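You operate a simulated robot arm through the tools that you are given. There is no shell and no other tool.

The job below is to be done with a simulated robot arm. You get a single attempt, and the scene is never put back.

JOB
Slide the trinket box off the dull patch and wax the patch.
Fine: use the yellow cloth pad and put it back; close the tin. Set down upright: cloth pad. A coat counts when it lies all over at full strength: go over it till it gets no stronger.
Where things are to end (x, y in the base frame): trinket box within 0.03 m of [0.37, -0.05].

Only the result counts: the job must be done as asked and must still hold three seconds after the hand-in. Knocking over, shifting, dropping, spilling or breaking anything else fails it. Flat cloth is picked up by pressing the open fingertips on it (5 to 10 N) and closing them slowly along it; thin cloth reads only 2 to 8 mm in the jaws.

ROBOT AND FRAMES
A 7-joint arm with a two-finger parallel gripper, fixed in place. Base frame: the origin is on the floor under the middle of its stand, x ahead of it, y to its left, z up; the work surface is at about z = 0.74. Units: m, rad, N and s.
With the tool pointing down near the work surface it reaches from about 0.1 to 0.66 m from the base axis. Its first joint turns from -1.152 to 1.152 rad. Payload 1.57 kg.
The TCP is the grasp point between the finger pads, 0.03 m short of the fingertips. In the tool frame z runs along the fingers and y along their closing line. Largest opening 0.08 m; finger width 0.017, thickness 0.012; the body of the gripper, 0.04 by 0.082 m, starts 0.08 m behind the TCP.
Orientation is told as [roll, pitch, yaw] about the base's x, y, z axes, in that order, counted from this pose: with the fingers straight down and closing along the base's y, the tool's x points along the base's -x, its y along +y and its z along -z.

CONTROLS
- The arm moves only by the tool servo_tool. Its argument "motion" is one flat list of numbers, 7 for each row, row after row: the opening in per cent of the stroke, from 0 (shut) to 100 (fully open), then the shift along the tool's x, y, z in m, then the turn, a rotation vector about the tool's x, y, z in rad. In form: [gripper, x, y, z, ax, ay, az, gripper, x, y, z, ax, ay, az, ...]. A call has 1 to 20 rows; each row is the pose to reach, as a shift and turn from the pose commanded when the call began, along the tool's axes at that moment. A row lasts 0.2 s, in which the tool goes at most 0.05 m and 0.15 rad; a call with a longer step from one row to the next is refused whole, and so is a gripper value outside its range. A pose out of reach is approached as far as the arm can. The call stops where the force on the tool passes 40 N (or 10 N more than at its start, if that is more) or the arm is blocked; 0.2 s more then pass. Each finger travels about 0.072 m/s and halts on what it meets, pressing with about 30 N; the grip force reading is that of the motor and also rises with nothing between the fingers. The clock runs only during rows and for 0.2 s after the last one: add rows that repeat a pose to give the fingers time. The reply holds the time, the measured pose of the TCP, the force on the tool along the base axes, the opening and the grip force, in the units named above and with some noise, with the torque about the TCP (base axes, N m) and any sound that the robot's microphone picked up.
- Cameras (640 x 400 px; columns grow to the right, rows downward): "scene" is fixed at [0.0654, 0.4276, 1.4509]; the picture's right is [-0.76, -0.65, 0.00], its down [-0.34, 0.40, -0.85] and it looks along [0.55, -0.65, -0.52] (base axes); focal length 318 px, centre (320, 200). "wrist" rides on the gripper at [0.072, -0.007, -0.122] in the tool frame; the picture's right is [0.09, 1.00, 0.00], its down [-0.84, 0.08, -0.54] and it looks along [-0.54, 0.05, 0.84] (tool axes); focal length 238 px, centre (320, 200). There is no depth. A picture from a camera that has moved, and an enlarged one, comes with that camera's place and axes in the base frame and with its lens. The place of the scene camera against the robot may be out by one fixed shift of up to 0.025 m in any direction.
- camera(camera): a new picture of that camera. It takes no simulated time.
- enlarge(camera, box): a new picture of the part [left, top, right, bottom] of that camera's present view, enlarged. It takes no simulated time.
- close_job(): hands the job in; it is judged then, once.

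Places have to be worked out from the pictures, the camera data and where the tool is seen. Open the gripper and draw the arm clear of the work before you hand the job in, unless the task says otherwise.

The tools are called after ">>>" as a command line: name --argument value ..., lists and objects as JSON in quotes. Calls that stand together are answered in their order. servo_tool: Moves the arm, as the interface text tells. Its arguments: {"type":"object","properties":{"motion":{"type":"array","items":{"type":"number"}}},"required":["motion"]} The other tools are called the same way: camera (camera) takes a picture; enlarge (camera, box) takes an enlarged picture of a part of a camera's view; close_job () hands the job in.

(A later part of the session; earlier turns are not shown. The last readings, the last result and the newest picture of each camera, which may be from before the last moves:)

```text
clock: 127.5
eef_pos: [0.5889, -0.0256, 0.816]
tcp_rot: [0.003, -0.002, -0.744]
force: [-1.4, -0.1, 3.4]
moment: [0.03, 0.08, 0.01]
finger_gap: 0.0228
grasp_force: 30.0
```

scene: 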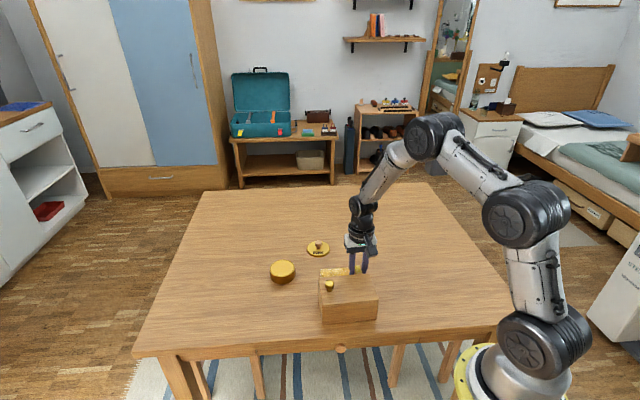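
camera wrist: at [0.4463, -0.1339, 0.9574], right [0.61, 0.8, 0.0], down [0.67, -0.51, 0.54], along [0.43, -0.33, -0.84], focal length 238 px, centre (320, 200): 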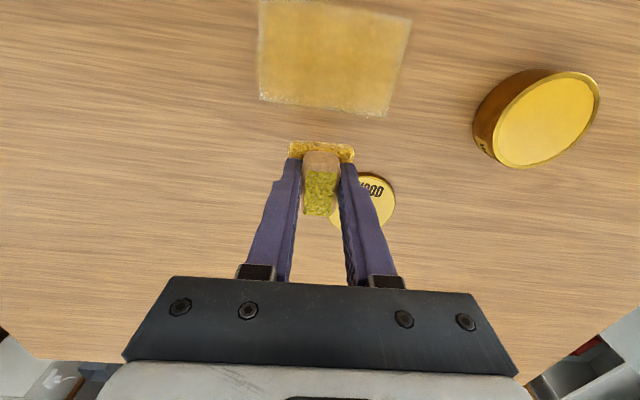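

Light contact of 3 N; I press a touch more, hold, lift, and carry the pad to the right-end border of the patch, stopping above the surface.

>>> servo_tool --motion '[0, 0, 0, 0.0005, 0, 0, 0, 0, 0, 0, 0.0005, 0, 0, 0, 0, 0, 0, 0.0005, 0, 0, 0, 0, 0, 0, 0.0005, 0, 0, 0, 0, 0, 0, 0.0005, 0, 0, 0, 0, 0, 0, -0.006, 0, 0, 0, 0, 0, 0, -0.02, 0, 0, 0, 0, 0, 0, -0.045, 0, 0, 0, 0, -0.003, -0.035, -0.045, 0, 0, 0, 0, -0.006, -0.075, -0.04, 0, 0, 0, 0, -0.0086, -0.1131, -0.02, 0, 0, 0, 0, -0.0086, -0.1131, 0.01, 0, 0, 0, 0, -0.0086, -0.1131, 0.022, 0, 0, 0, 0, -0.0086, -0.1131, 0.022, 0, 0, 0]'

>>> camera --camera "wrist"

>>> enlarge --camera "wrist" --box '[130, 30, 370, 190]'

```text
clock: 130.5
eef_pos: [0.519, -0.1182, 0.7925]
tcp_rot: [0.001, -0.002, -0.742]
force: [-1.0, -0.3, 0.0]
moment: [0.02, 0.01, 0.01]
finger_gap: 0.0225
grasp_force: 29.8
```

```text
taken
camera wrist: at [0.4622, -0.0745, 0.9154], right [0.61, 0.8, 0.0], down [0.67, -0.51, 0.54], along [0.43, -0.33, -0.84], focal length 238 px, centre (320, 200)
```

wrist: 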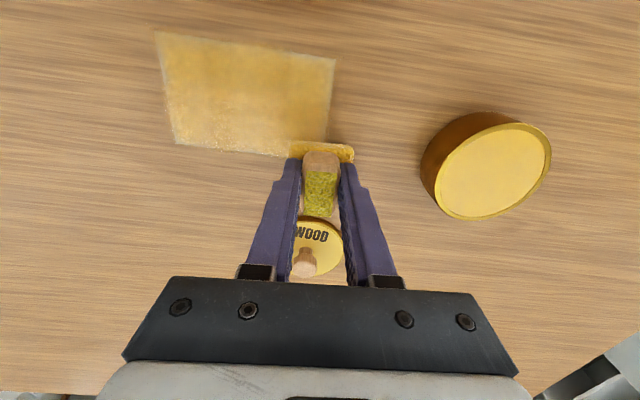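

```text
2.50 times, centred on (250, 110) of wrist
camera zoom: at [0.4622, -0.0745, 0.9154], right [0.61, 0.8, 0.0], down [0.67, -0.51, 0.54], along [0.43, -0.33, -0.84], focal length 596 px, centre (495, 425)
```

zoom: 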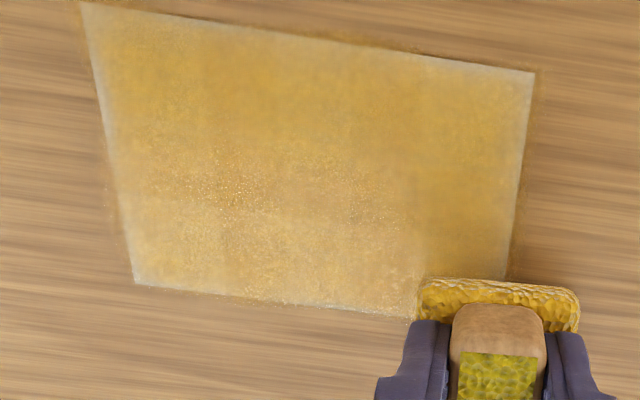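

Now over the right-end border at the far corner. I lower to contact.

>>> servo_tool --motion '[0, 0, 0, 0.005, 0, 0, 0, 0, 0, 0, 0.008, 0, 0, 0, 0, 0, 0, 0.0095, 0, 0, 0]'

```text
clock: 131.3
eef_pos: [0.5188, -0.1175, 0.783]
tcp_rot: [-0.001, -0.002, -0.744]
force: [0.7, 0.1, 0.3]
moment: [0.01, 0.01, -0.03]
finger_gap: 0.0229
grasp_force: 30.3
```

No contact yet; another 1.5 mm down.

>>> servo_tool --motion '[0, 0, 0, 0.0008, 0, 0, 0, 0, 0, 0, 0.0015, 0, 0, 0]'

```text
clock: 131.9
eef_pos: [0.5198, -0.1173, 0.7845]
tcp_rot: [0.002, -0.002, -0.744]
force: [0.7, -0.1, 5.3]
moment: [0.02, 0.03, 0.04]
finger_gap: 0.0227
grasp_force: 30.2
```

5 N. I stroke across this end toward the box and back at modest pressure, then again slightly inward.

>>> servo_tool --motion '[0, 0.014, 0.0005, 0.0005, 0, 0, 0, 0, 0.028, 0.001, 0.0005, 0, 0, 0, 0, 0.042, 0.0015, 0.0005, 0, 0, 0, 0, 0.056, 0.002, 0.0005, 0, 0, 0]'

```text
clock: 132.9
eef_pos: [0.4816, -0.0769, 0.7833]
tcp_rot: [0.005, -0.01, -0.745]
force: [6.8, -8.0, 23.6]
moment: [-0.31, 0.08, 0.04]
finger_gap: 0.0229
grasp_force: 30.0
```

24 N at the end of that stroke. I ease off 1.2 mm before stroking back in tool -x, slightly inward.

>>> servo_tool --motion '[0, 0, -0.003, -0.0012, 0, 0, 0, 0, -0.01, -0.0064, -0.001, 0, 0, 0, 0, -0.02, -0.0068, -0.001, 0, 0, 0, 0, -0.03, -0.0071, -0.001, 0, 0, 0, 0, -0.04, -0.0075, -0.001, 0, 0, 0, 0, -0.05, -0.0079, -0.001, 0, 0, 0]'

>>> camera --camera "wrist"

>>> enlarge --camera "wrist" --box '[130, 30, 370, 190]'

```text
clock: 134.3
eef_pos: [0.5086, -0.1166, 0.784]
tcp_rot: [0.001, -0.003, -0.744]
force: [-7.7, 8.5, 24.5]
moment: [0.25, 0.36, -0.01]
finger_gap: 0.0226
grasp_force: 30.5
```

```text
taken
camera wrist: at [0.4511, -0.0728, 0.9059], right [0.61, 0.8, 0.0], down [0.67, -0.51, 0.54], along [0.43, -0.33, -0.84], focal length 238 px, centre (320, 200)
```

wrist: 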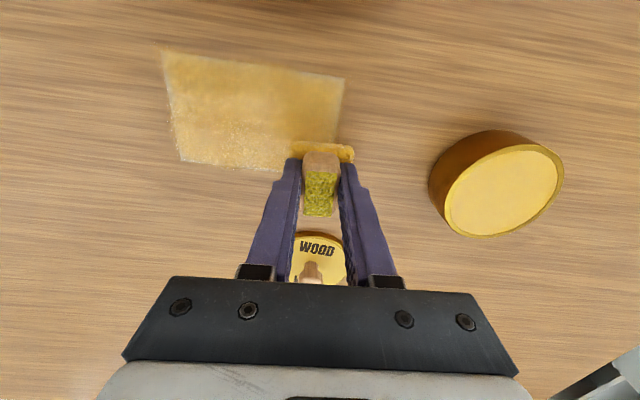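

```text
2.50 times, centred on (250, 110) of wrist
camera zoom: at [0.4511, -0.0728, 0.9059], right [0.61, 0.8, 0.0], down [0.67, -0.51, 0.54], along [0.43, -0.33, -0.84], focal length 596 px, centre (495, 425)
```

zoom: 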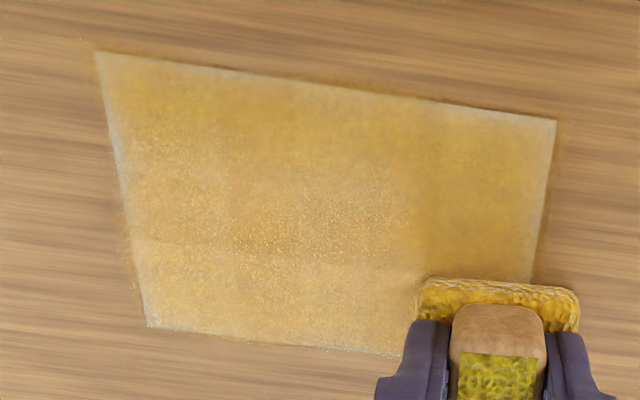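

The right border improved. Next the far edge: I lift slightly, shift outward, and stroke along it to the left corner.

>>> servo_tool --motion '[0, -0.006, 0.001, -0.002, 0, 0, 0, 0, -0.0123, 0.0021, -0.002, 0, 0, 0, 0, -0.0123, 0.0021, -0.0009, 0, 0, 0, 0, -0.0117, -0.0139, -0.0009, 0, 0, 0, 0, -0.0111, -0.0299, -0.0009, 0, 0, 0, 0, -0.0104, -0.0459, -0.001, 0, 0, 0, 0, -0.0098, -0.0619, -0.001, 0, 0, 0, 0, -0.0092, -0.0779, -0.0011, 0, 0, 0, 0, -0.0086, -0.0939, -0.0011, 0, 0, 0, 0, -0.0084, -0.1009, -0.0012, 0, 0, 0]'

>>> enlarge --camera "wrist" --box '[270, 40, 510, 200]'

```text
clock: 136.5
eef_pos: [0.4464, -0.1974, 0.7849]
tcp_rot: [0.0, 0.0, -0.743]
force: [-0.2, 0.2, -1.1]
moment: [0.01, -0.02, 0.02]
finger_gap: 0.0228
grasp_force: 30.0
```

```text
2.50 times, centred on (390, 120) of wrist
camera zoom: at [0.3899, -0.1538, 0.9067], right [0.61, 0.8, 0.0], down [0.67, -0.51, 0.54], along [0.43, -0.33, -0.84], focal length 596 px, centre (145, 400)
```

zoom: 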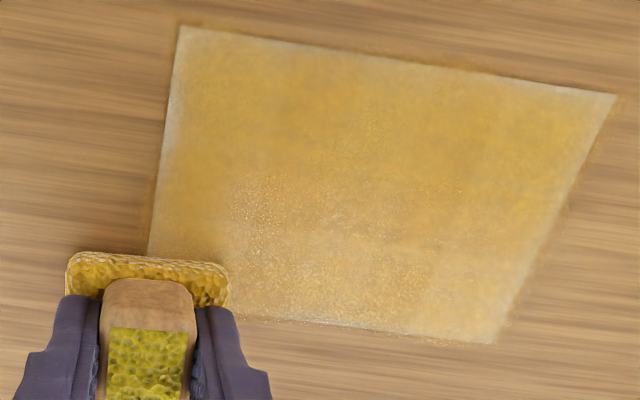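

Contact was lost on that stroke. I press down until there is force, then stroke back along the far edge.

>>> servo_tool --motion '[0, 0, 0, 0.0008, 0, 0, 0, 0, 0, 0, 0.0016, 0, 0, 0]'

```text
clock: 137.1
eef_pos: [0.4476, -0.1964, 0.7837]
tcp_rot: [0.0, -0.001, -0.745]
force: [-6.1, -0.8, 11.6]
moment: [-0.08, 0.25, -0.02]
finger_gap: 0.0228
grasp_force: 30.1
```

12 N. Stroke along the far edge toward the right end.

>>> servo_tool --motion '[0, -0.0006, 0.0151, 0.0001, 0, 0, 0, 0, -0.0011, 0.0303, 0.0002, 0, 0, 0, 0, -0.0017, 0.0454, 0.0003, 0, 0, 0, 0, -0.0023, 0.0606, 0.0003, 0, 0, 0, 0, -0.0029, 0.0757, 0.0004, 0, 0, 0, 0, -0.0034, 0.0909, 0.0005, 0, 0, 0, 0, -0.004, 0.106, 0.0005, 0, 0, 0]'

```text
clock: 138.7
eef_pos: [0.5207, -0.1219, 0.7837]
tcp_rot: [0.001, -0.005, -0.744]
force: [-9.5, -9.6, 30.1]
moment: [-0.36, 0.4, 0.03]
finger_gap: 0.0225
grasp_force: 30.1
```

30 N by the end; I ease 0.7 mm and stroke back the same way.

>>> servo_tool --motion '[0, 0, 0, -0.0007, 0, 0, 0, 0, 0.0006, -0.0151, -0.0007, 0, 0, 0, 0, 0.0011, -0.0303, -0.0007, 0, 0, 0, 0, 0.0017, -0.0454, -0.0007, 0, 0, 0, 0, 0.0023, -0.0606, -0.0007, 0, 0, 0, 0, 0.0029, -0.0757, -0.0007, 0, 0, 0, 0, 0.0034, -0.0909, -0.0007, 0, 0, 0, 0, 0.004, -0.106, -0.0007, 0, 0, 0]'

>>> enlarge --camera "wrist" --box '[270, 40, 510, 200]'

```text
clock: 140.5
eef_pos: [0.4467, -0.1971, 0.784]
tcp_rot: [0.0, -0.001, -0.743]
force: [5.8, 5.0, 14.7]
moment: [0.07, -0.21, 0.01]
finger_gap: 0.0226
grasp_force: 29.8
```

```text
2.50 times, centred on (390, 120) of wrist
camera zoom: at [0.3899, -0.153, 0.906], right [0.61, 0.8, 0.0], down [0.67, -0.51, 0.54], along [0.43, -0.33, -0.84], focal length 596 px, centre (145, 400)
```

zoom: 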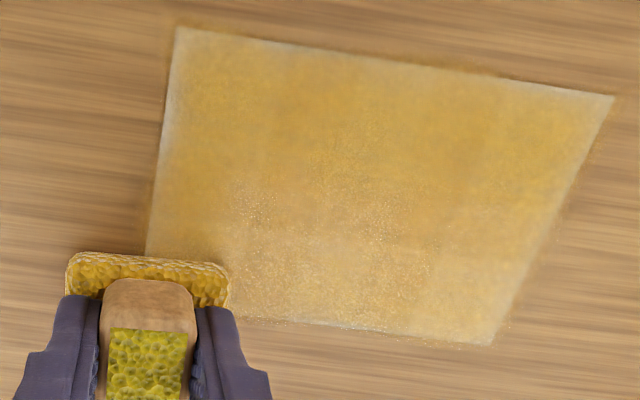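

15 N here. Now the left end: stroke across it toward the box, slightly eased.

>>> servo_tool --motion '[0, 0.012, 0.0005, -0.0006, 0, 0, 0, 0, 0.025, 0.001, -0.0007, 0, 0, 0, 0, 0.038, 0.0015, -0.0007, 0, 0, 0, 0, 0.051, 0.002, -0.0007, 0, 0, 0, 0, 0.064, 0.0024, -0.0007, 0, 0, 0]'

>>> camera --camera "wrist"

```text
clock: 141.7
eef_pos: [0.4017, -0.1516, 0.7839]
tcp_rot: [0.003, -0.004, -0.745]
force: [4.4, -4.2, 11.4]
moment: [-0.24, -0.11, 0.03]
finger_gap: 0.0227
grasp_force: 30.5
```

```text
taken
camera wrist: at [0.3444, -0.1068, 0.906], right [0.61, 0.8, 0.0], down [0.67, -0.51, 0.54], along [0.43, -0.33, -0.84], focal length 238 px, centre (320, 200)
```

wrist: 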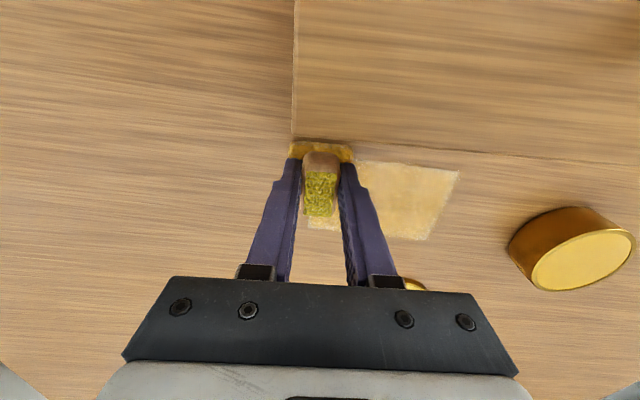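

11 N. Now along the near edge (box side) toward the right end.

>>> servo_tool --motion '[0, -0.0006, 0.0151, 0, 0, 0, 0, 0, -0.0011, 0.0303, 0.0001, 0, 0, 0, 0, -0.0017, 0.0454, 0.0002, 0, 0, 0, 0, -0.0023, 0.0606, 0.0002, 0, 0, 0, 0, -0.0029, 0.0757, 0.0003, 0, 0, 0, 0, -0.0034, 0.0909, 0.0003, 0, 0, 0, 0, -0.004, 0.106, 0.0003, 0, 0, 0]'

>>> camera --camera "wrist"

```text
clock: 143.3
eef_pos: [0.4758, -0.0772, 0.7833]
tcp_rot: [-0.001, 0.0, -0.741]
force: [-6.4, -5.2, 17.6]
moment: [-0.21, 0.19, 0.0]
finger_gap: 0.0227
grasp_force: 30.2
```

```text
taken
camera wrist: at [0.4187, -0.0326, 0.9061], right [0.61, 0.8, 0.0], down [0.67, -0.51, 0.54], along [0.43, -0.33, -0.84], focal length 238 px, centre (320, 200)
```

wrist: 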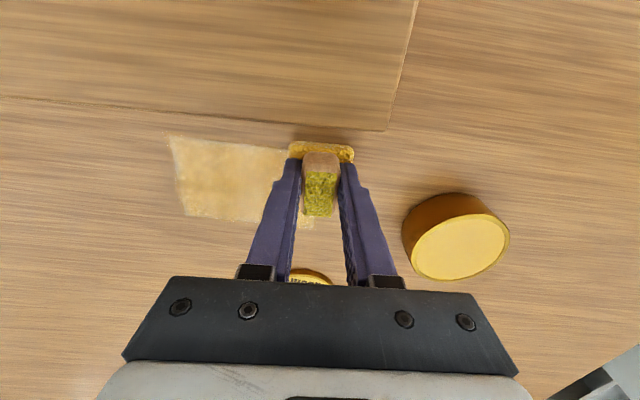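

18 N. Stroke back along the near edge, then I look close up again.

>>> servo_tool --motion '[0, 0.0006, -0.0151, -0.0003, 0, 0, 0, 0, 0.0011, -0.0303, -0.0003, 0, 0, 0, 0, 0.0017, -0.0454, -0.0004, 0, 0, 0, 0, 0.0023, -0.0606, -0.0004, 0, 0, 0, 0, 0.0029, -0.0757, -0.0005, 0, 0, 0, 0, 0.0034, -0.0909, -0.0005, 0, 0, 0, 0, 0.004, -0.106, -0.0005, 0, 0, 0]'

```text
clock: 144.9
eef_pos: [0.4021, -0.1527, 0.7836]
tcp_rot: [0.0, -0.003, -0.742]
force: [2.6, 1.1, 5.5]
moment: [0.08, -0.09, 0.03]
finger_gap: 0.0227
grasp_force: 30.3
```

Light here (5.5 N), which suits a stroke back across the left end in tool -x, slowly.

>>> servo_tool --motion '[0, -0.01, 0.002, 0, 0, 0, 0, 0, -0.02, 0.0026, -0.0002, 0, 0, 0, 0, -0.03, 0.0022, -0.0003, 0, 0, 0, 0, -0.04, 0.0018, -0.0003, 0, 0, 0, 0, -0.05, 0.0014, -0.0003, 0, 0, 0, 0, -0.06, 0.001, -0.0003, 0, 0, 0]'

```text
clock: 146.3
eef_pos: [0.4463, -0.1924, 0.7839]
tcp_rot: [-0.001, -0.001, -0.741]
force: [-4.4, 5.6, 13.3]
moment: [0.11, 0.16, -0.01]
finger_gap: 0.0228
grasp_force: 30.5
```

13 N across the left end. I lift and take the close-up view of the whole patch again.

>>> servo_tool --motion '[0, 0, 0, -0.01, 0, 0, 0, 0, -0.005, 0.012, -0.035, 0, 0, 0, 0, -0.013, 0.035, -0.055, 0, 0, 0, 0, -0.021, 0.0514, -0.061, 0, 0, 0, 0, -0.021, 0.0514, -0.061, 0, 0, 0]'

>>> camera --camera "wrist"

>>> enlarge --camera "wrist" --box '[220, 10, 420, 135]'

>>> enlarge --camera "scene" --box '[300, 240, 380, 290]'

```text
clock: 147.5
eef_pos: [0.4973, -0.1683, 0.8433]
tcp_rot: [-0.001, 0.001, -0.745]
force: [-0.3, 0.9, -0.8]
moment: [0.0, -0.01, 0.02]
finger_gap: 0.0229
grasp_force: 30.5
```

```text
taken
camera wrist: at [0.4392, -0.1237, 0.966], right [0.61, 0.8, 0.0], down [0.67, -0.51, 0.54], along [0.43, -0.33, -0.84], focal length 238 px, centre (320, 200)
```

wrist: 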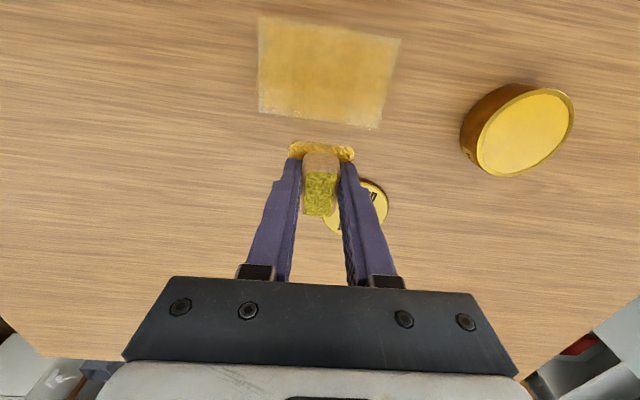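

```text
3.20 times, centred on (320, 72) of wrist
camera zoom: at [0.4392, -0.1237, 0.966], right [0.61, 0.8, 0.0], down [0.67, -0.51, 0.54], along [0.43, -0.33, -0.84], focal length 763 px, centre (320, 608)
```

zoom: 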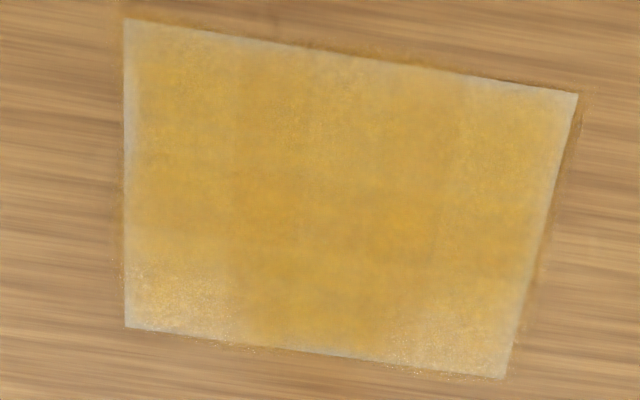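

```text
8.00 times, centred on (340, 265) of scene
camera zoom: at [0.0654, 0.4276, 1.4509], right [-0.76, -0.65, 0.0], down [-0.34, 0.4, -0.85], along [0.55, -0.65, -0.52], focal length 2548 px, centre (160, -320)
```

zoom: 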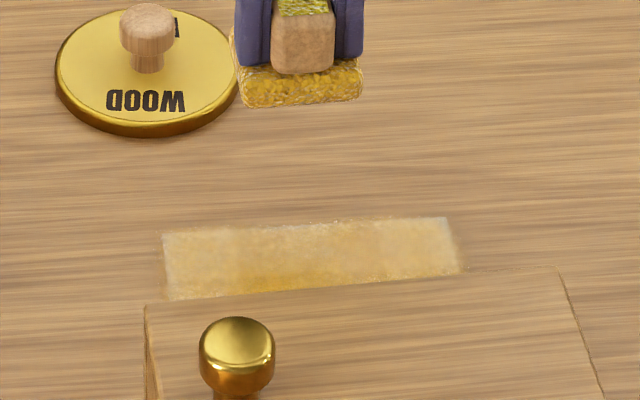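

The borders and far corners improved but the two end columns are still lighter than the centre, so coverage there is what's missing. I go to the left far corner and lower to just above contact.

>>> servo_tool --motion '[0, 0.007, -0.022, 0.01, 0, 0, 0, 0, 0.014, -0.044, 0.02, 0, 0, 0, 0, 0.0194, -0.0602, 0.03, 0, 0, 0, 0, 0.0194, -0.0602, 0.048, 0, 0, 0, 0, 0.0194, -0.0602, 0.057, 0, 0, 0, 0, 0.0194, -0.0602, 0.06, 0, 0, 0]'

```text
clock: 148.9
eef_pos: [0.4425, -0.1997, 0.7845]
tcp_rot: [0.0, -0.002, -0.744]
force: [0.4, 0.0, 0.4]
moment: [0.04, -0.01, 0.01]
finger_gap: 0.0226
grasp_force: 30.2
```

One more millimetre or so to contact.

>>> servo_tool --motion '[0, 0, 0, 0.0008, 0, 0, 0, 0, 0, 0, 0.0015, 0, 0, 0]'

```text
clock: 149.5
eef_pos: [0.4438, -0.1992, 0.7834]
tcp_rot: [-0.001, -0.002, -0.742]
force: [-3.7, 1.3, 6.5]
moment: [-0.01, 0.13, 0.01]
finger_gap: 0.0227
grasp_force: 30.0
```

6.5 N contact. I work the left end with short back-and-forth strokes reaching past the edge, lane by lane.

>>> servo_tool --motion '[0, -0.0008, 0.0215, 0.0005, 0, 0, 0, 0, -0.0016, 0.043, 0.0005, 0, 0, 0, 0, -0.0008, 0.0215, 0.0005, 0, 0, 0, 0, 0, 0, 0.0005, 0, 0, 0, 0, -0.0008, 0.0215, 0.0005, 0, 0, 0, 0, -0.0016, 0.043, 0.0005, 0, 0, 0, 0, -0.0008, 0.0215, 0.0005, 0, 0, 0, 0, 0, 0, 0.0005, 0, 0, 0, 0, 0.0075, 0.0003, 0, 0, 0, 0, 0, 0.015, 0.0006, 0.0003, 0, 0, 0, 0, 0.0142, 0.0221, 0.0004, 0, 0, 0, 0, 0.0134, 0.0436, 0.0004, 0, 0, 0, 0, 0.0142, 0.0221, 0.0004, 0, 0, 0, 0, 0.015, 0.0006, 0.0003, 0, 0, 0, 0, 0.0225, 0.0009, 0, 0, 0, 0, 0, 0.03, 0.0011, 0.0002, 0, 0, 0, 0, 0.0292, 0.0226, 0.0003, 0, 0, 0, 0, 0.0284, 0.0441, 0.0003, 0, 0, 0, 0, 0.0292, 0.0226, 0.0003, 0, 0, 0, 0, 0.03, 0.0011, 0.0002, 0, 0, 0]'

>>> enlarge --camera "wrist" --box '[270, 60, 510, 220]'

```text
clock: 153.7
eef_pos: [0.4209, -0.1757, 0.7845]
tcp_rot: [-0.001, 0.001, -0.742]
force: [3.1, 2.9, 7.1]
moment: [0.01, -0.14, 0.05]
finger_gap: 0.0229
grasp_force: 30.3
```

```text
2.50 times, centred on (390, 140) of wrist
camera zoom: at [0.3631, -0.133, 0.9064], right [0.6, 0.8, 0.0], down [0.67, -0.51, 0.54], along [0.43, -0.33, -0.84], focal length 596 px, centre (145, 350)
```

zoom: 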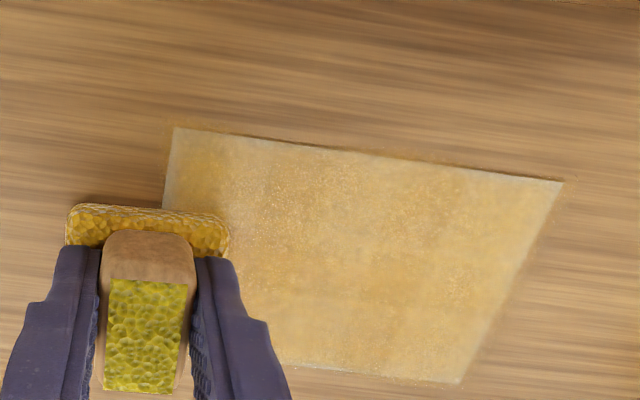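

7 N. I continue with the near-side lanes of the left end.

>>> servo_tool --motion '[0, 0.0075, 0.0003, -0.0002, 0, 0, 0, 0, 0.015, 0.0006, 0.0003, 0, 0, 0, 0, 0.0142, 0.0221, 0.0004, 0, 0, 0, 0, 0.0134, 0.0436, 0.0004, 0, 0, 0, 0, 0.0142, 0.0221, 0.0004, 0, 0, 0, 0, 0.015, 0.0006, 0.0003, 0, 0, 0, 0, 0.0225, 0.0009, -0.0001, 0, 0, 0, 0, 0.03, 0.0011, 0.0002, 0, 0, 0, 0, 0.0292, 0.0226, 0.0003, 0, 0, 0, 0, 0.0284, 0.0441, 0.0003, 0, 0, 0, 0, 0.0292, 0.0226, 0.0003, 0, 0, 0, 0, 0.03, 0.0011, 0.0002, 0, 0, 0, 0, 0.036, 0.0014, 0.0001, 0, 0, 0, 0, 0.0352, 0.0229, 0.0002, 0, 0, 0, 0, 0.0344, 0.0444, 0.0003, 0, 0, 0, 0, 0.0352, 0.0229, 0.0002, 0, 0, 0, 0, 0.036, 0.0014, 0.0001, 0, 0, 0]'

```text
clock: 157.3
eef_pos: [0.3977, -0.1511, 0.7838]
tcp_rot: [0.001, -0.004, -0.742]
force: [7.1, 6.4, 19.0]
moment: [0.26, -0.11, -0.06]
finger_gap: 0.0227
grasp_force: 29.8
```

19 N. Along the near edge to the right end, with repeated short strokes there.

>>> servo_tool --motion '[0, -0.0007, 0.019, -0.0003, 0, 0, 0, 0, -0.0014, 0.038, -0.0002, 0, 0, 0, 0, -0.0022, 0.057, -0.0001, 0, 0, 0, 0, -0.0029, 0.076, 0, 0, 0, 0, 0, -0.0036, 0.095, 0.0001, 0, 0, 0, 0, -0.0043, 0.114, 0.0002, 0, 0, 0, 0, -0.0035, 0.0925, 0.0001, 0, 0, 0, 0, -0.0027, 0.071, 0, 0, 0, 0, 0, -0.0035, 0.0925, 0.0001, 0, 0, 0, 0, -0.0043, 0.114, 0.0002, 0, 0, 0, 0, -0.0035, 0.0925, 0.0001, 0, 0, 0, 0, -0.0027, 0.071, 0, 0, 0, 0, 0, -0.0035, 0.0925, 0.0001, 0, 0, 0, 0, -0.0043, 0.114, 0.0002, 0, 0, 0]'

>>> camera --camera "wrist"

```text
clock: 160.3
eef_pos: [0.4744, -0.0726, 0.782]
tcp_rot: [0.001, 0.001, -0.742]
force: [-5.2, -4.4, 10.8]
moment: [-0.2, 0.14, 0.0]
finger_gap: 0.0228
grasp_force: 29.8
```

```text
taken
camera wrist: at [0.4175, -0.0288, 0.9062], right [0.61, 0.8, 0.0], down [0.67, -0.51, 0.54], along [0.43, -0.33, -0.84], focal length 238 px, centre (320, 200)
```

wrist: 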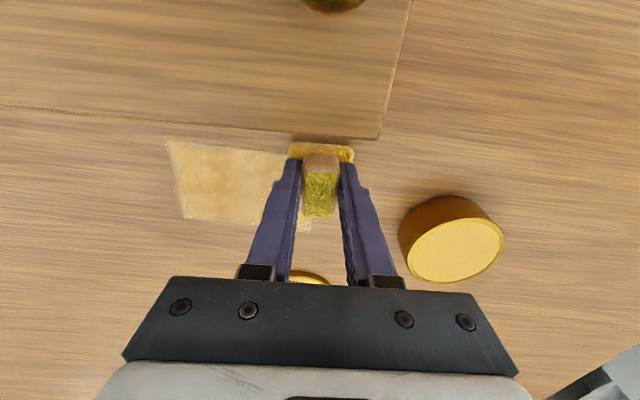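

11 N. I lift, move to the right end's far corner, and lower again to contact.

>>> servo_tool --motion '[0, 0, 0, -0.005, 0, 0, 0, 0, -0.033, -0.0012, -0.006, 0, 0, 0, 0, -0.067, -0.0025, -0.006, 0, 0, 0, 0, -0.067, -0.0025, -0.003, 0, 0, 0, 0, -0.067, -0.0025, -0.0005, 0, 0, 0]'

```text
clock: 161.5
eef_pos: [0.5225, -0.1189, 0.7845]
tcp_rot: [0.0, -0.002, -0.745]
force: [-3.0, -0.9, 4.9]
moment: [-0.02, 0.18, 0.01]
finger_gap: 0.0229
grasp_force: 29.8
```

5 N. Now the right end lane by lane with strokes reaching past its edge.

>>> servo_tool --motion '[0, 0.0008, -0.0215, 0.0005, 0, 0, 0, 0, 0.0016, -0.043, 0.0005, 0, 0, 0, 0, 0.0008, -0.0215, 0.0005, 0, 0, 0, 0, 0, 0, 0.0006, 0, 0, 0, 0, 0.0008, -0.0215, 0.0005, 0, 0, 0, 0, 0.0016, -0.043, 0.0005, 0, 0, 0, 0, 0.0008, -0.0215, 0.0005, 0, 0, 0, 0, 0, 0, 0.0006, 0, 0, 0, 0, 0.008, 0.0003, 0, 0, 0, 0, 0, 0.016, 0.0006, 0.0003, 0, 0, 0, 0, 0.0168, -0.0209, 0.0003, 0, 0, 0, 0, 0.0176, -0.0424, 0.0002, 0, 0, 0, 0, 0.0168, -0.0209, 0.0003, 0, 0, 0, 0, 0.016, 0.0006, 0.0003, 0, 0, 0, 0, 0.024, 0.0009, 0, 0, 0, 0, 0, 0.032, 0.0012, 0.0002, 0, 0, 0, 0, 0.0328, -0.0203, 0.0002, 0, 0, 0, 0, 0.0336, -0.0418, 0.0002, 0, 0, 0, 0, 0.0328, -0.0203, 0.0002, 0, 0, 0, 0, 0.032, 0.0012, 0.0002, 0, 0, 0]'

>>> enlarge --camera "wrist" --box '[130, 40, 370, 200]'

```text
clock: 165.7
eef_pos: [0.4989, -0.0958, 0.7844]
tcp_rot: [0.0, -0.002, -0.744]
force: [-8.1, -8.4, 23.9]
moment: [-0.32, 0.26, -0.01]
finger_gap: 0.0228
grasp_force: 29.7
```

```text
2.50 times, centred on (250, 120) of wrist
camera zoom: at [0.4422, -0.0529, 0.906], right [0.61, 0.8, 0.0], down [0.67, -0.51, 0.54], along [0.43, -0.33, -0.84], focal length 596 px, centre (495, 400)
```

zoom: 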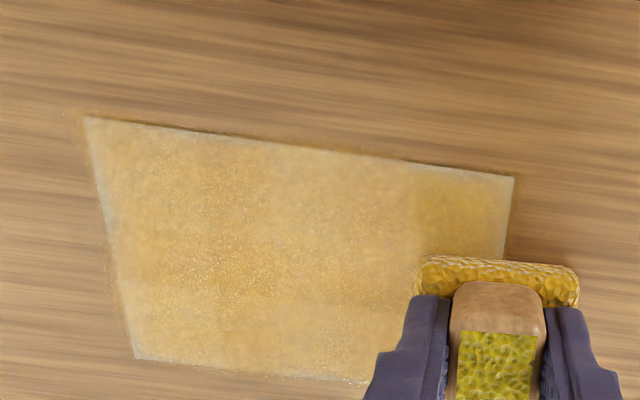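

24 N; I ease, finish the last two lanes of the right end, and lift to the close-up viewpoint.

>>> servo_tool --motion '[0, 0.008, 0.0003, -0.0008, 0, 0, 0, 0, 0.016, 0.0006, -0.0005, 0, 0, 0, 0, 0.0168, -0.0209, -0.0004, 0, 0, 0, 0, 0.0176, -0.0424, -0.0004, 0, 0, 0, 0, 0.0168, -0.0209, -0.0004, 0, 0, 0, 0, 0.016, 0.0006, -0.0004, 0, 0, 0, 0, 0.023, 0.0009, -0.0008, 0, 0, 0, 0, 0.03, 0.0012, -0.0005, 0, 0, 0, 0, 0.0308, -0.0203, -0.0004, 0, 0, 0, 0, 0.0316, -0.0418, -0.0004, 0, 0, 0, 0, 0.0308, -0.0203, -0.0004, 0, 0, 0, 0, 0.03, 0.0012, -0.0004, 0, 0, 0, 0, 0.03, 0.0012, -0.01, 0, 0, 0, 0, 0.015, -0.015, -0.035, 0, 0, 0, 0, -0.01, -0.035, -0.055, 0, 0, 0, 0, -0.0458, -0.0589, -0.06, 0, 0, 0, 0, -0.0458, -0.0589, -0.06, 0, 0, 0]'

>>> camera --camera "wrist"

>>> enlarge --camera "wrist" --box '[220, 10, 420, 135]'

>>> enlarge --camera "scene" --box '[300, 240, 380, 290]'

```text
clock: 169.3
eef_pos: [0.4939, -0.1698, 0.8408]
tcp_rot: [-0.001, 0.0, -0.741]
force: [-0.1, 0.1, -0.6]
moment: [-0.01, 0.03, -0.03]
finger_gap: 0.0227
grasp_force: 29.7
```

```text
taken
camera wrist: at [0.4362, -0.1273, 0.9635], right [0.61, 0.8, 0.0], down [0.67, -0.51, 0.54], along [0.43, -0.33, -0.84], focal length 238 px, centre (320, 200)
```

wrist: 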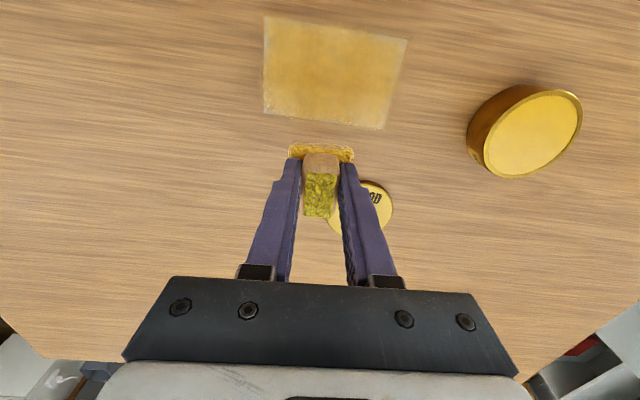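

```text
3.20 times, centred on (320, 72) of wrist
camera zoom: at [0.4362, -0.1273, 0.9635], right [0.61, 0.8, 0.0], down [0.67, -0.51, 0.54], along [0.43, -0.33, -0.84], focal length 763 px, centre (320, 608)
```

zoom: 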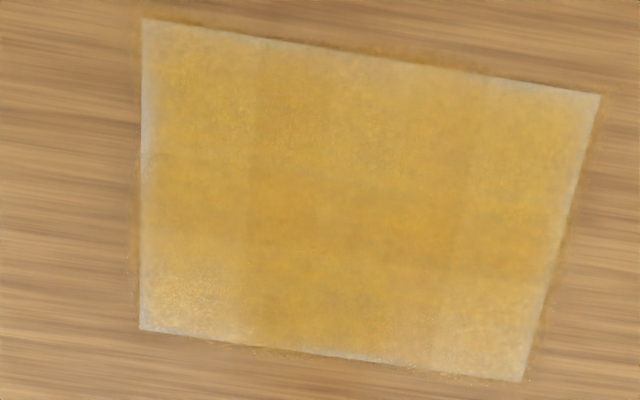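

```text
8.00 times, centred on (340, 265) of scene
camera zoom: at [0.0654, 0.4275, 1.4509], right [-0.76, -0.65, 0.0], down [-0.34, 0.4, -0.85], along [0.55, -0.65, -0.52], focal length 2548 px, centre (160, -320)
```

zoom: 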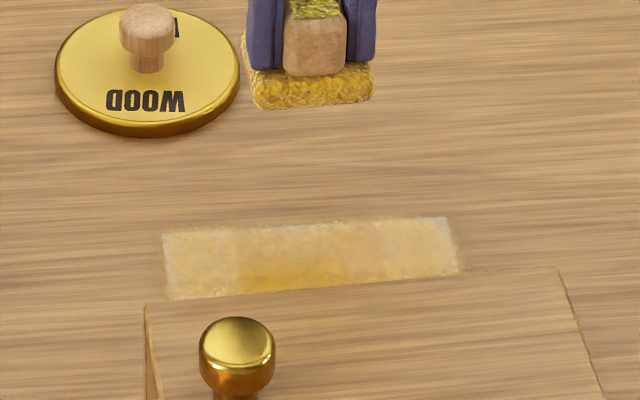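

Little changed, and the pad looks paler, so it has likely run low on wax. I reload more often now: back over the tin and down near the wax.

>>> servo_tool --motion '[0, 0, 0, -0.028, 0, 0, 0, 0, 0.007, 0.042, -0.028, 0, 0, 0, 0, 0.014, 0.084, -0.028, 0, 0, 0, 0, 0.021, 0.127, -0.028, 0, 0, 0, 0, 0.0277, 0.1692, -0.028, 0, 0, 0, 0, 0.0277, 0.1692, -0.008, 0, 0, 0, 0, 0.0277, 0.1692, 0.012, 0, 0, 0, 0, 0.0277, 0.1692, 0.0225, 0, 0, 0, 0, 0.0277, 0.1692, 0.0225, 0, 0, 0]'

>>> enlarge --camera "wrist" --box '[240, 80, 400, 230]'

>>> enlarge --camera "scene" --box '[255, 245, 305, 285]'

```text
clock: 171.3
eef_pos: [0.5877, -0.0283, 0.8193]
tcp_rot: [-0.001, -0.002, -0.742]
force: [-0.2, 0.0, 0.0]
moment: [0.01, -0.01, -0.03]
finger_gap: 0.0228
grasp_force: 29.7
```

```text
2.67 times, centred on (320, 155) of wrist
camera zoom: at [0.5313, 0.0153, 0.9417], right [0.61, 0.8, 0.0], down [0.67, -0.51, 0.54], along [0.43, -0.33, -0.84], focal length 636 px, centre (320, 320)
```

zoom: 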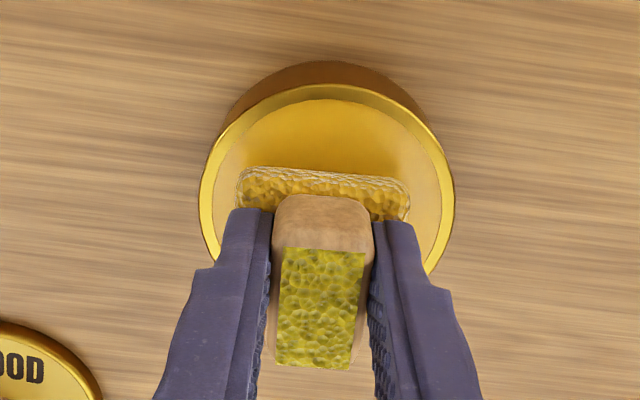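

```text
10.00 times, centred on (280, 265) of scene
camera zoom: at [0.0654, 0.4276, 1.4509], right [-0.76, -0.65, 0.0], down [-0.34, 0.4, -0.85], along [0.55, -0.65, -0.52], focal length 3185 px, centre (720, -450)
```

zoom: 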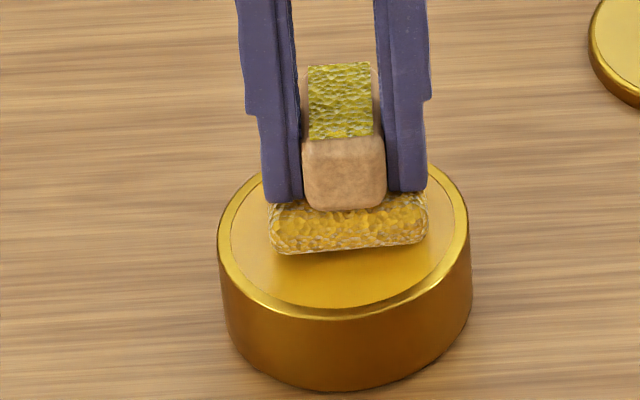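

The pad sits a few millimetres toward tool -x of the tin's middle. I shift 4 mm in +x and 1 mm in +y and recheck before touching.

>>> servo_tool --motion '[0, 0.004, 0.001, 0, 0, 0, 0, 0, 0.004, 0.001, 0.002, 0, 0, 0]'

>>> enlarge --camera "scene" --box '[255, 245, 305, 285]'

>>> enlarge --camera "wrist" --box '[240, 80, 400, 230]'

```text
clock: 171.9
eef_pos: [0.5856, -0.025, 0.817]
tcp_rot: [-0.001, -0.002, -0.743]
force: [0.3, -0.3, -1.2]
moment: [0.0, -0.03, 0.0]
finger_gap: 0.0227
grasp_force: 30.0
```

```text
10.00 times, centred on (280, 265) of scene
camera zoom: at [0.0654, 0.4276, 1.4509], right [-0.76, -0.65, 0.0], down [-0.34, 0.4, -0.85], along [0.55, -0.65, -0.52], focal length 3185 px, centre (720, -450)
```

zoom: 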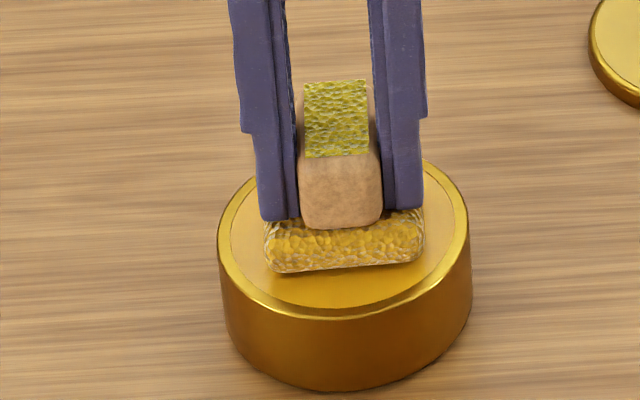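

```text
2.67 times, centred on (320, 155) of wrist
camera zoom: at [0.5286, 0.0198, 0.9398], right [0.61, 0.8, 0.0], down [0.67, -0.51, 0.54], along [0.43, -0.33, -0.84], focal length 636 px, centre (320, 320)
```

zoom: 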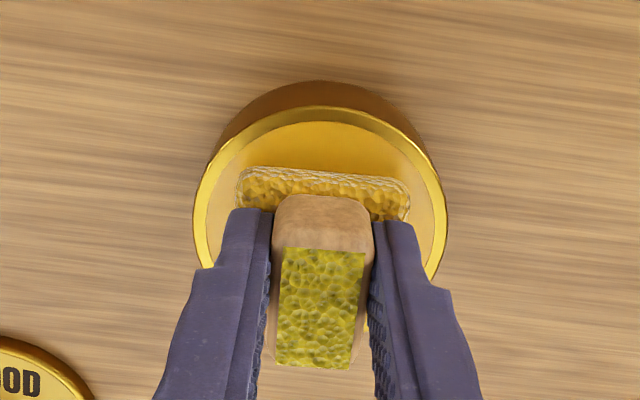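

Centred now. I step down to contact.

>>> servo_tool --motion '[0, 0, 0, 0.0012, 0, 0, 0, 0, 0, 0, 0.002, 0, 0, 0, 0, 0, 0, 0.002, 0, 0, 0]'

```text
clock: 172.7
eef_pos: [0.585, -0.024, 0.8152]
tcp_rot: [0.0, -0.005, -0.744]
force: [0.2, -0.8, 1.2]
moment: [-0.01, 0.03, 0.01]
finger_gap: 0.0227
grasp_force: 30.1
```

Just touching. I press 1 mm more, hold over a second, then lift and carry the pad to the left far corner of the patch.

>>> servo_tool --motion '[0, 0, 0, 0.0007, 0, 0, 0, 0, 0, 0, 0.0007, 0, 0, 0, 0, 0, 0, 0.0007, 0, 0, 0, 0, 0, 0, 0.0007, 0, 0, 0, 0, 0, 0, 0.0007, 0, 0, 0, 0, 0, 0, 0.0007, 0, 0, 0, 0, 0, 0, -0.006, 0, 0, 0, 0, 0, 0, -0.035, 0, 0, 0, 0, -0.002, -0.044, -0.04, 0, 0, 0, 0, -0.004, -0.088, -0.04, 0, 0, 0, 0, -0.006, -0.132, -0.04, 0, 0, 0, 0, -0.008, -0.176, -0.035, 0, 0, 0, 0, -0.0099, -0.2202, -0.02, 0, 0, 0, 0, -0.0099, -0.2232, 0.01, 0, 0, 0, 0, -0.0099, -0.2232, 0.028, 0, 0, 0, 0, -0.0099, -0.2232, 0.03, 0, 0, 0]'

>>> enlarge --camera "wrist" --box '[270, 40, 510, 200]'

```text
clock: 176.1
eef_pos: [0.4409, -0.1959, 0.7869]
tcp_rot: [-0.001, -0.002, -0.743]
force: [-0.3, -0.6, 0.2]
moment: [0.01, -0.02, -0.01]
finger_gap: 0.0227
grasp_force: 29.9
```

```text
2.50 times, centred on (390, 120) of wrist
camera zoom: at [0.3849, -0.1513, 0.9095], right [0.61, 0.8, 0.0], down [0.67, -0.51, 0.54], along [0.43, -0.33, -0.84], focal length 596 px, centre (145, 400)
```

zoom: 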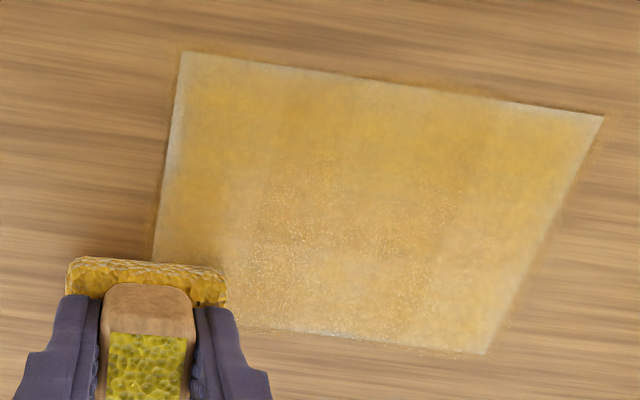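

Freshly loaded; I lower to contact at the left far corner.

>>> servo_tool --motion '[0, 0, 0, 0.002, 0, 0, 0, 0, 0, 0, 0.0035, 0, 0, 0]'

```text
clock: 176.7
eef_pos: [0.4419, -0.1942, 0.7832]
tcp_rot: [-0.001, -0.001, -0.743]
force: [-1.7, 0.5, 3.5]
moment: [0.0, 0.07, 0.04]
finger_gap: 0.0228
grasp_force: 29.5
```

3.5 N. I work the left end from the far corner inward, a bit firmer.

>>> servo_tool --motion '[0, -0.0008, 0.0215, 0.0007, 0, 0, 0, 0, -0.0016, 0.043, 0.0008, 0, 0, 0, 0, -0.0008, 0.0215, 0.0007, 0, 0, 0, 0, 0, 0, 0.0006, 0, 0, 0, 0, -0.0008, 0.0215, 0.0007, 0, 0, 0, 0, -0.0016, 0.043, 0.0008, 0, 0, 0, 0, -0.0008, 0.0215, 0.0007, 0, 0, 0, 0, 0, 0, 0.0006, 0, 0, 0, 0, 0.014, 0.0005, 0.0002, 0, 0, 0, 0, 0.0132, 0.022, 0.0006, 0, 0, 0, 0, 0.0124, 0.0435, 0.0007, 0, 0, 0, 0, 0.0132, 0.022, 0.0006, 0, 0, 0, 0, 0.014, 0.0005, 0.0005, 0, 0, 0, 0, 0.028, 0.001, 0.0001, 0, 0, 0, 0, 0.0272, 0.0225, 0.0005, 0, 0, 0, 0, 0.0264, 0.044, 0.0006, 0, 0, 0, 0, 0.0272, 0.0225, 0.0005, 0, 0, 0, 0, 0.028, 0.001, 0.0004, 0, 0, 0]'

>>> enlarge --camera "wrist" --box '[270, 60, 510, 220]'

```text
clock: 180.5
eef_pos: [0.4249, -0.1761, 0.7837]
tcp_rot: [0.004, -0.008, -0.742]
force: [10.3, 7.6, 22.7]
moment: [0.29, -0.08, -0.1]
finger_gap: 0.0228
grasp_force: 30.0
```

```text
2.50 times, centred on (390, 140) of wrist
camera zoom: at [0.3666, -0.132, 0.9055], right [0.61, 0.8, 0.0], down [0.66, -0.51, 0.55], along [0.44, -0.33, -0.84], focal length 596 px, centre (145, 350)
```

zoom: 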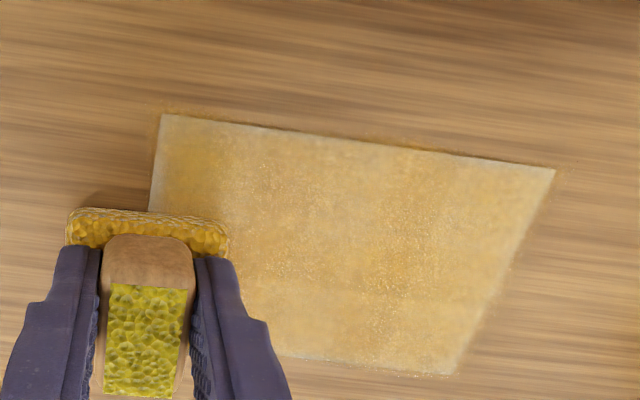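

23 N; I ease and continue with the near-side lanes of the left end.

>>> servo_tool --motion '[0, 0.007, 0.0003, -0.001, 0, 0, 0, 0, 0.014, 0.0005, -0.0006, 0, 0, 0, 0, 0.0132, 0.022, -0.0005, 0, 0, 0, 0, 0.0124, 0.0435, -0.0005, 0, 0, 0, 0, 0.0132, 0.022, -0.0005, 0, 0, 0, 0, 0.014, 0.0005, -0.0005, 0, 0, 0, 0, 0.028, 0.001, -0.001, 0, 0, 0, 0, 0.0272, 0.0225, -0.0006, 0, 0, 0, 0, 0.0264, 0.044, -0.0006, 0, 0, 0, 0, 0.0272, 0.0225, -0.0006, 0, 0, 0, 0, 0.028, 0.001, -0.0006, 0, 0, 0, 0, 0.037, 0.0014, -0.0009, 0, 0, 0, 0, 0.0362, 0.0229, -0.0006, 0, 0, 0, 0, 0.0354, 0.0444, -0.0006, 0, 0, 0, 0, 0.0362, 0.0229, -0.0006, 0, 0, 0, 0, 0.037, 0.0014, -0.0006, 0, 0, 0]'

```text
clock: 183.9
eef_pos: [0.4, -0.1496, 0.7825]
tcp_rot: [0.004, -0.007, -0.745]
force: [8.9, 9.8, 24.3]
moment: [0.36, -0.08, -0.15]
finger_gap: 0.0228
grasp_force: 30.2
```

I lift and take the close-up again to see whether the left end has caught up.

>>> servo_tool --motion '[0, 0, 0, -0.012, 0, 0, 0, 0, -0.02, 0.015, -0.04, 0, 0, 0, 0, -0.052, 0.033, -0.058, 0, 0, 0, 0, -0.084, 0.0512, -0.06, 0, 0, 0, 0, -0.084, 0.0512, -0.06, 0, 0, 0]'

>>> camera --camera "wrist"

>>> enlarge --camera "wrist" --box '[220, 10, 420, 135]'

>>> enlarge --camera "scene" --box '[300, 240, 380, 290]'

```text
clock: 185.1
eef_pos: [0.4933, -0.1677, 0.8423]
tcp_rot: [0.001, 0.001, -0.743]
force: [-0.2, 0.6, -0.3]
moment: [-0.01, 0.01, 0.01]
finger_gap: 0.0228
grasp_force: 30.3
```

```text
taken
camera wrist: at [0.4361, -0.1242, 0.9648], right [0.61, 0.8, 0.0], down [0.67, -0.51, 0.54], along [0.43, -0.33, -0.84], focal length 238 px, centre (320, 200)
```

wrist: 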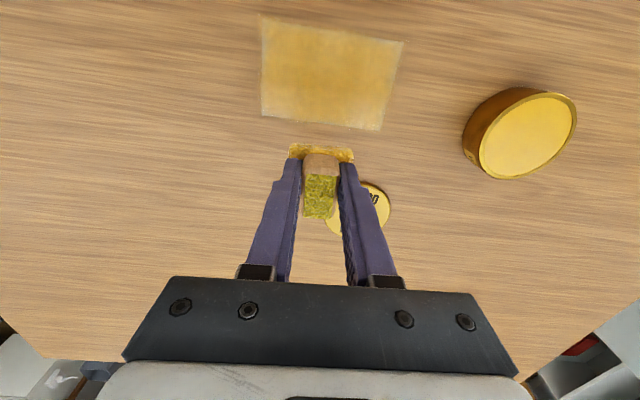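

```text
3.20 times, centred on (320, 72) of wrist
camera zoom: at [0.4361, -0.1242, 0.9648], right [0.61, 0.8, 0.0], down [0.67, -0.51, 0.54], along [0.43, -0.33, -0.84], focal length 763 px, centre (320, 608)
```

zoom: 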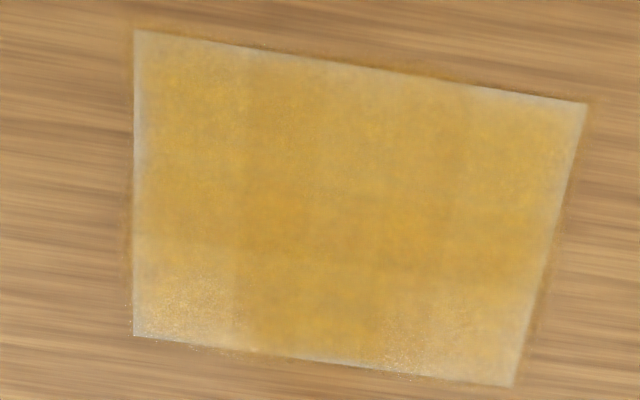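

```text
8.00 times, centred on (340, 265) of scene
camera zoom: at [0.0654, 0.4276, 1.4509], right [-0.76, -0.65, 0.0], down [-0.34, 0.4, -0.85], along [0.55, -0.65, -0.52], focal length 2548 px, centre (160, -320)
```

zoom: 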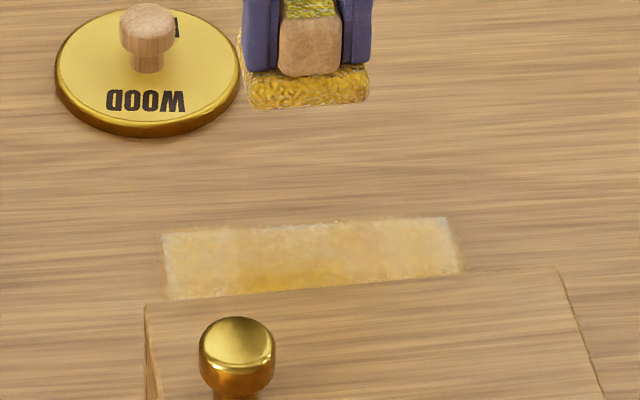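

The coat seems to be laid in zones, and the two far corner zones (bottom left and bottom right here) look paler and speckled. I enlarge those more tightly.

>>> enlarge --camera "wrist" --box '[255, 75, 335, 130]'

>>> enlarge --camera "wrist" --box '[325, 75, 405, 135]'

>>> enlarge --camera "wrist" --box '[255, 10, 335, 65]'

>>> enlarge --camera "wrist" --box '[335, 20, 415, 75]'

```text
7.27 times, centred on (295, 102) of wrist
camera zoom: at [0.4361, -0.1242, 0.9648], right [0.61, 0.8, 0.0], down [0.67, -0.51, 0.54], along [0.43, -0.33, -0.84], focal length 1734 px, centre (502, 909)
```

zoom: 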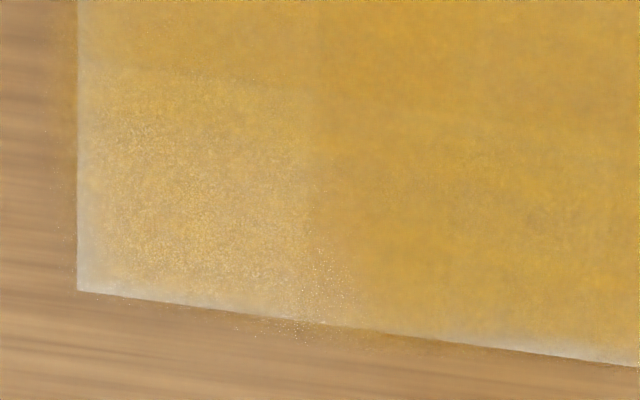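

```text
6.67 times, centred on (365, 105) of wrist
camera zoom: at [0.4361, -0.1242, 0.9648], right [0.61, 0.8, 0.0], down [0.67, -0.51, 0.54], along [0.43, -0.33, -0.84], focal length 1589 px, centre (20, 833)
```

zoom: 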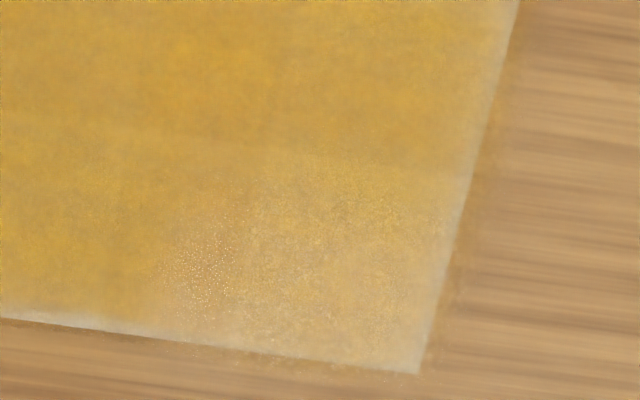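

```text
7.27 times, centred on (295, 38) of wrist
camera zoom: at [0.4361, -0.1242, 0.9648], right [0.61, 0.8, 0.0], down [0.67, -0.51, 0.54], along [0.43, -0.33, -0.84], focal length 1734 px, centre (502, 1382)
```

zoom: 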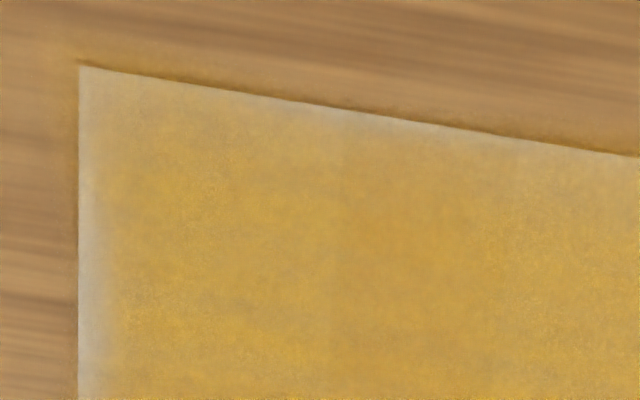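

```text
7.27 times, centred on (375, 48) of wrist
camera zoom: at [0.4361, -0.1242, 0.9648], right [0.61, 0.8, 0.0], down [0.67, -0.51, 0.54], along [0.43, -0.33, -0.84], focal length 1734 px, centre (-80, 1309)
```

zoom: 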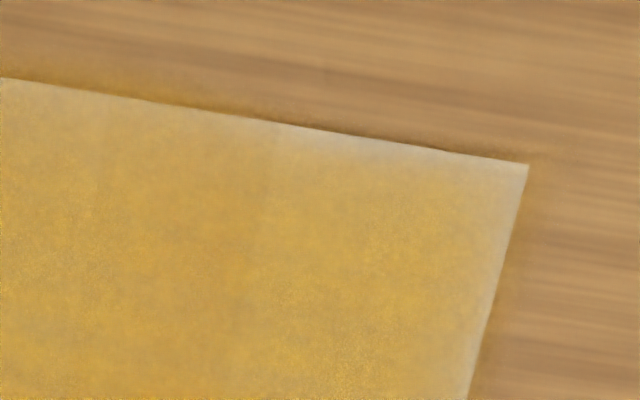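

The coat is laid in a 4 x 3 grid of zones; only the two far corner zones are clearly weaker. I place the pad centrally on the bottom-left zone and lower it for force-controlled rubbing there.

>>> servo_tool --motion '[0, 0.014, -0.02, 0.015, 0, 0, 0, 0, 0.0287, -0.0393, 0.03, 0, 0, 0, 0, 0.0287, -0.0393, 0.048, 0, 0, 0, 0, 0.0287, -0.0393, 0.056, 0, 0, 0, 0, 0.0287, -0.0393, 0.058, 0, 0, 0]'

```text
clock: 186.3
eef_pos: [0.4446, -0.1777, 0.7865]
tcp_rot: [-0.001, 0.0, -0.744]
force: [-0.1, 0.2, -0.4]
moment: [0.0, 0.02, 0.0]
finger_gap: 0.0227
grasp_force: 30.0
```

Not touching yet; I step down 3 mm.

>>> servo_tool --motion '[0, 0, 0, 0.0015, 0, 0, 0, 0, 0, 0, 0.003, 0, 0, 0]'

```text
clock: 186.9
eef_pos: [0.4455, -0.178, 0.7831]
tcp_rot: [0.0, -0.001, -0.742]
force: [-3.6, 0.2, 9.1]
moment: [0.0, 0.2, -0.05]
finger_gap: 0.0227
grasp_force: 30.4
```

9 N. Short strokes back and forth here, reading the force.

>>> servo_tool --motion '[0, 0, -0.014, 0.0003, 0, 0, 0, 0, 0, 0.012, 0.0003, 0, 0, 0, 0, 0, -0.014, 0.0003, 0, 0, 0, 0, 0, 0.012, 0.0003, 0, 0, 0, 0, 0, -0.014, 0.0003, 0, 0, 0]'

```text
clock: 188.1
eef_pos: [0.4375, -0.1877, 0.7824]
tcp_rot: [0.003, -0.006, -0.742]
force: [6.1, 9.0, 19.9]
moment: [0.3, -0.06, -0.07]
finger_gap: 0.0224
grasp_force: 29.7
```

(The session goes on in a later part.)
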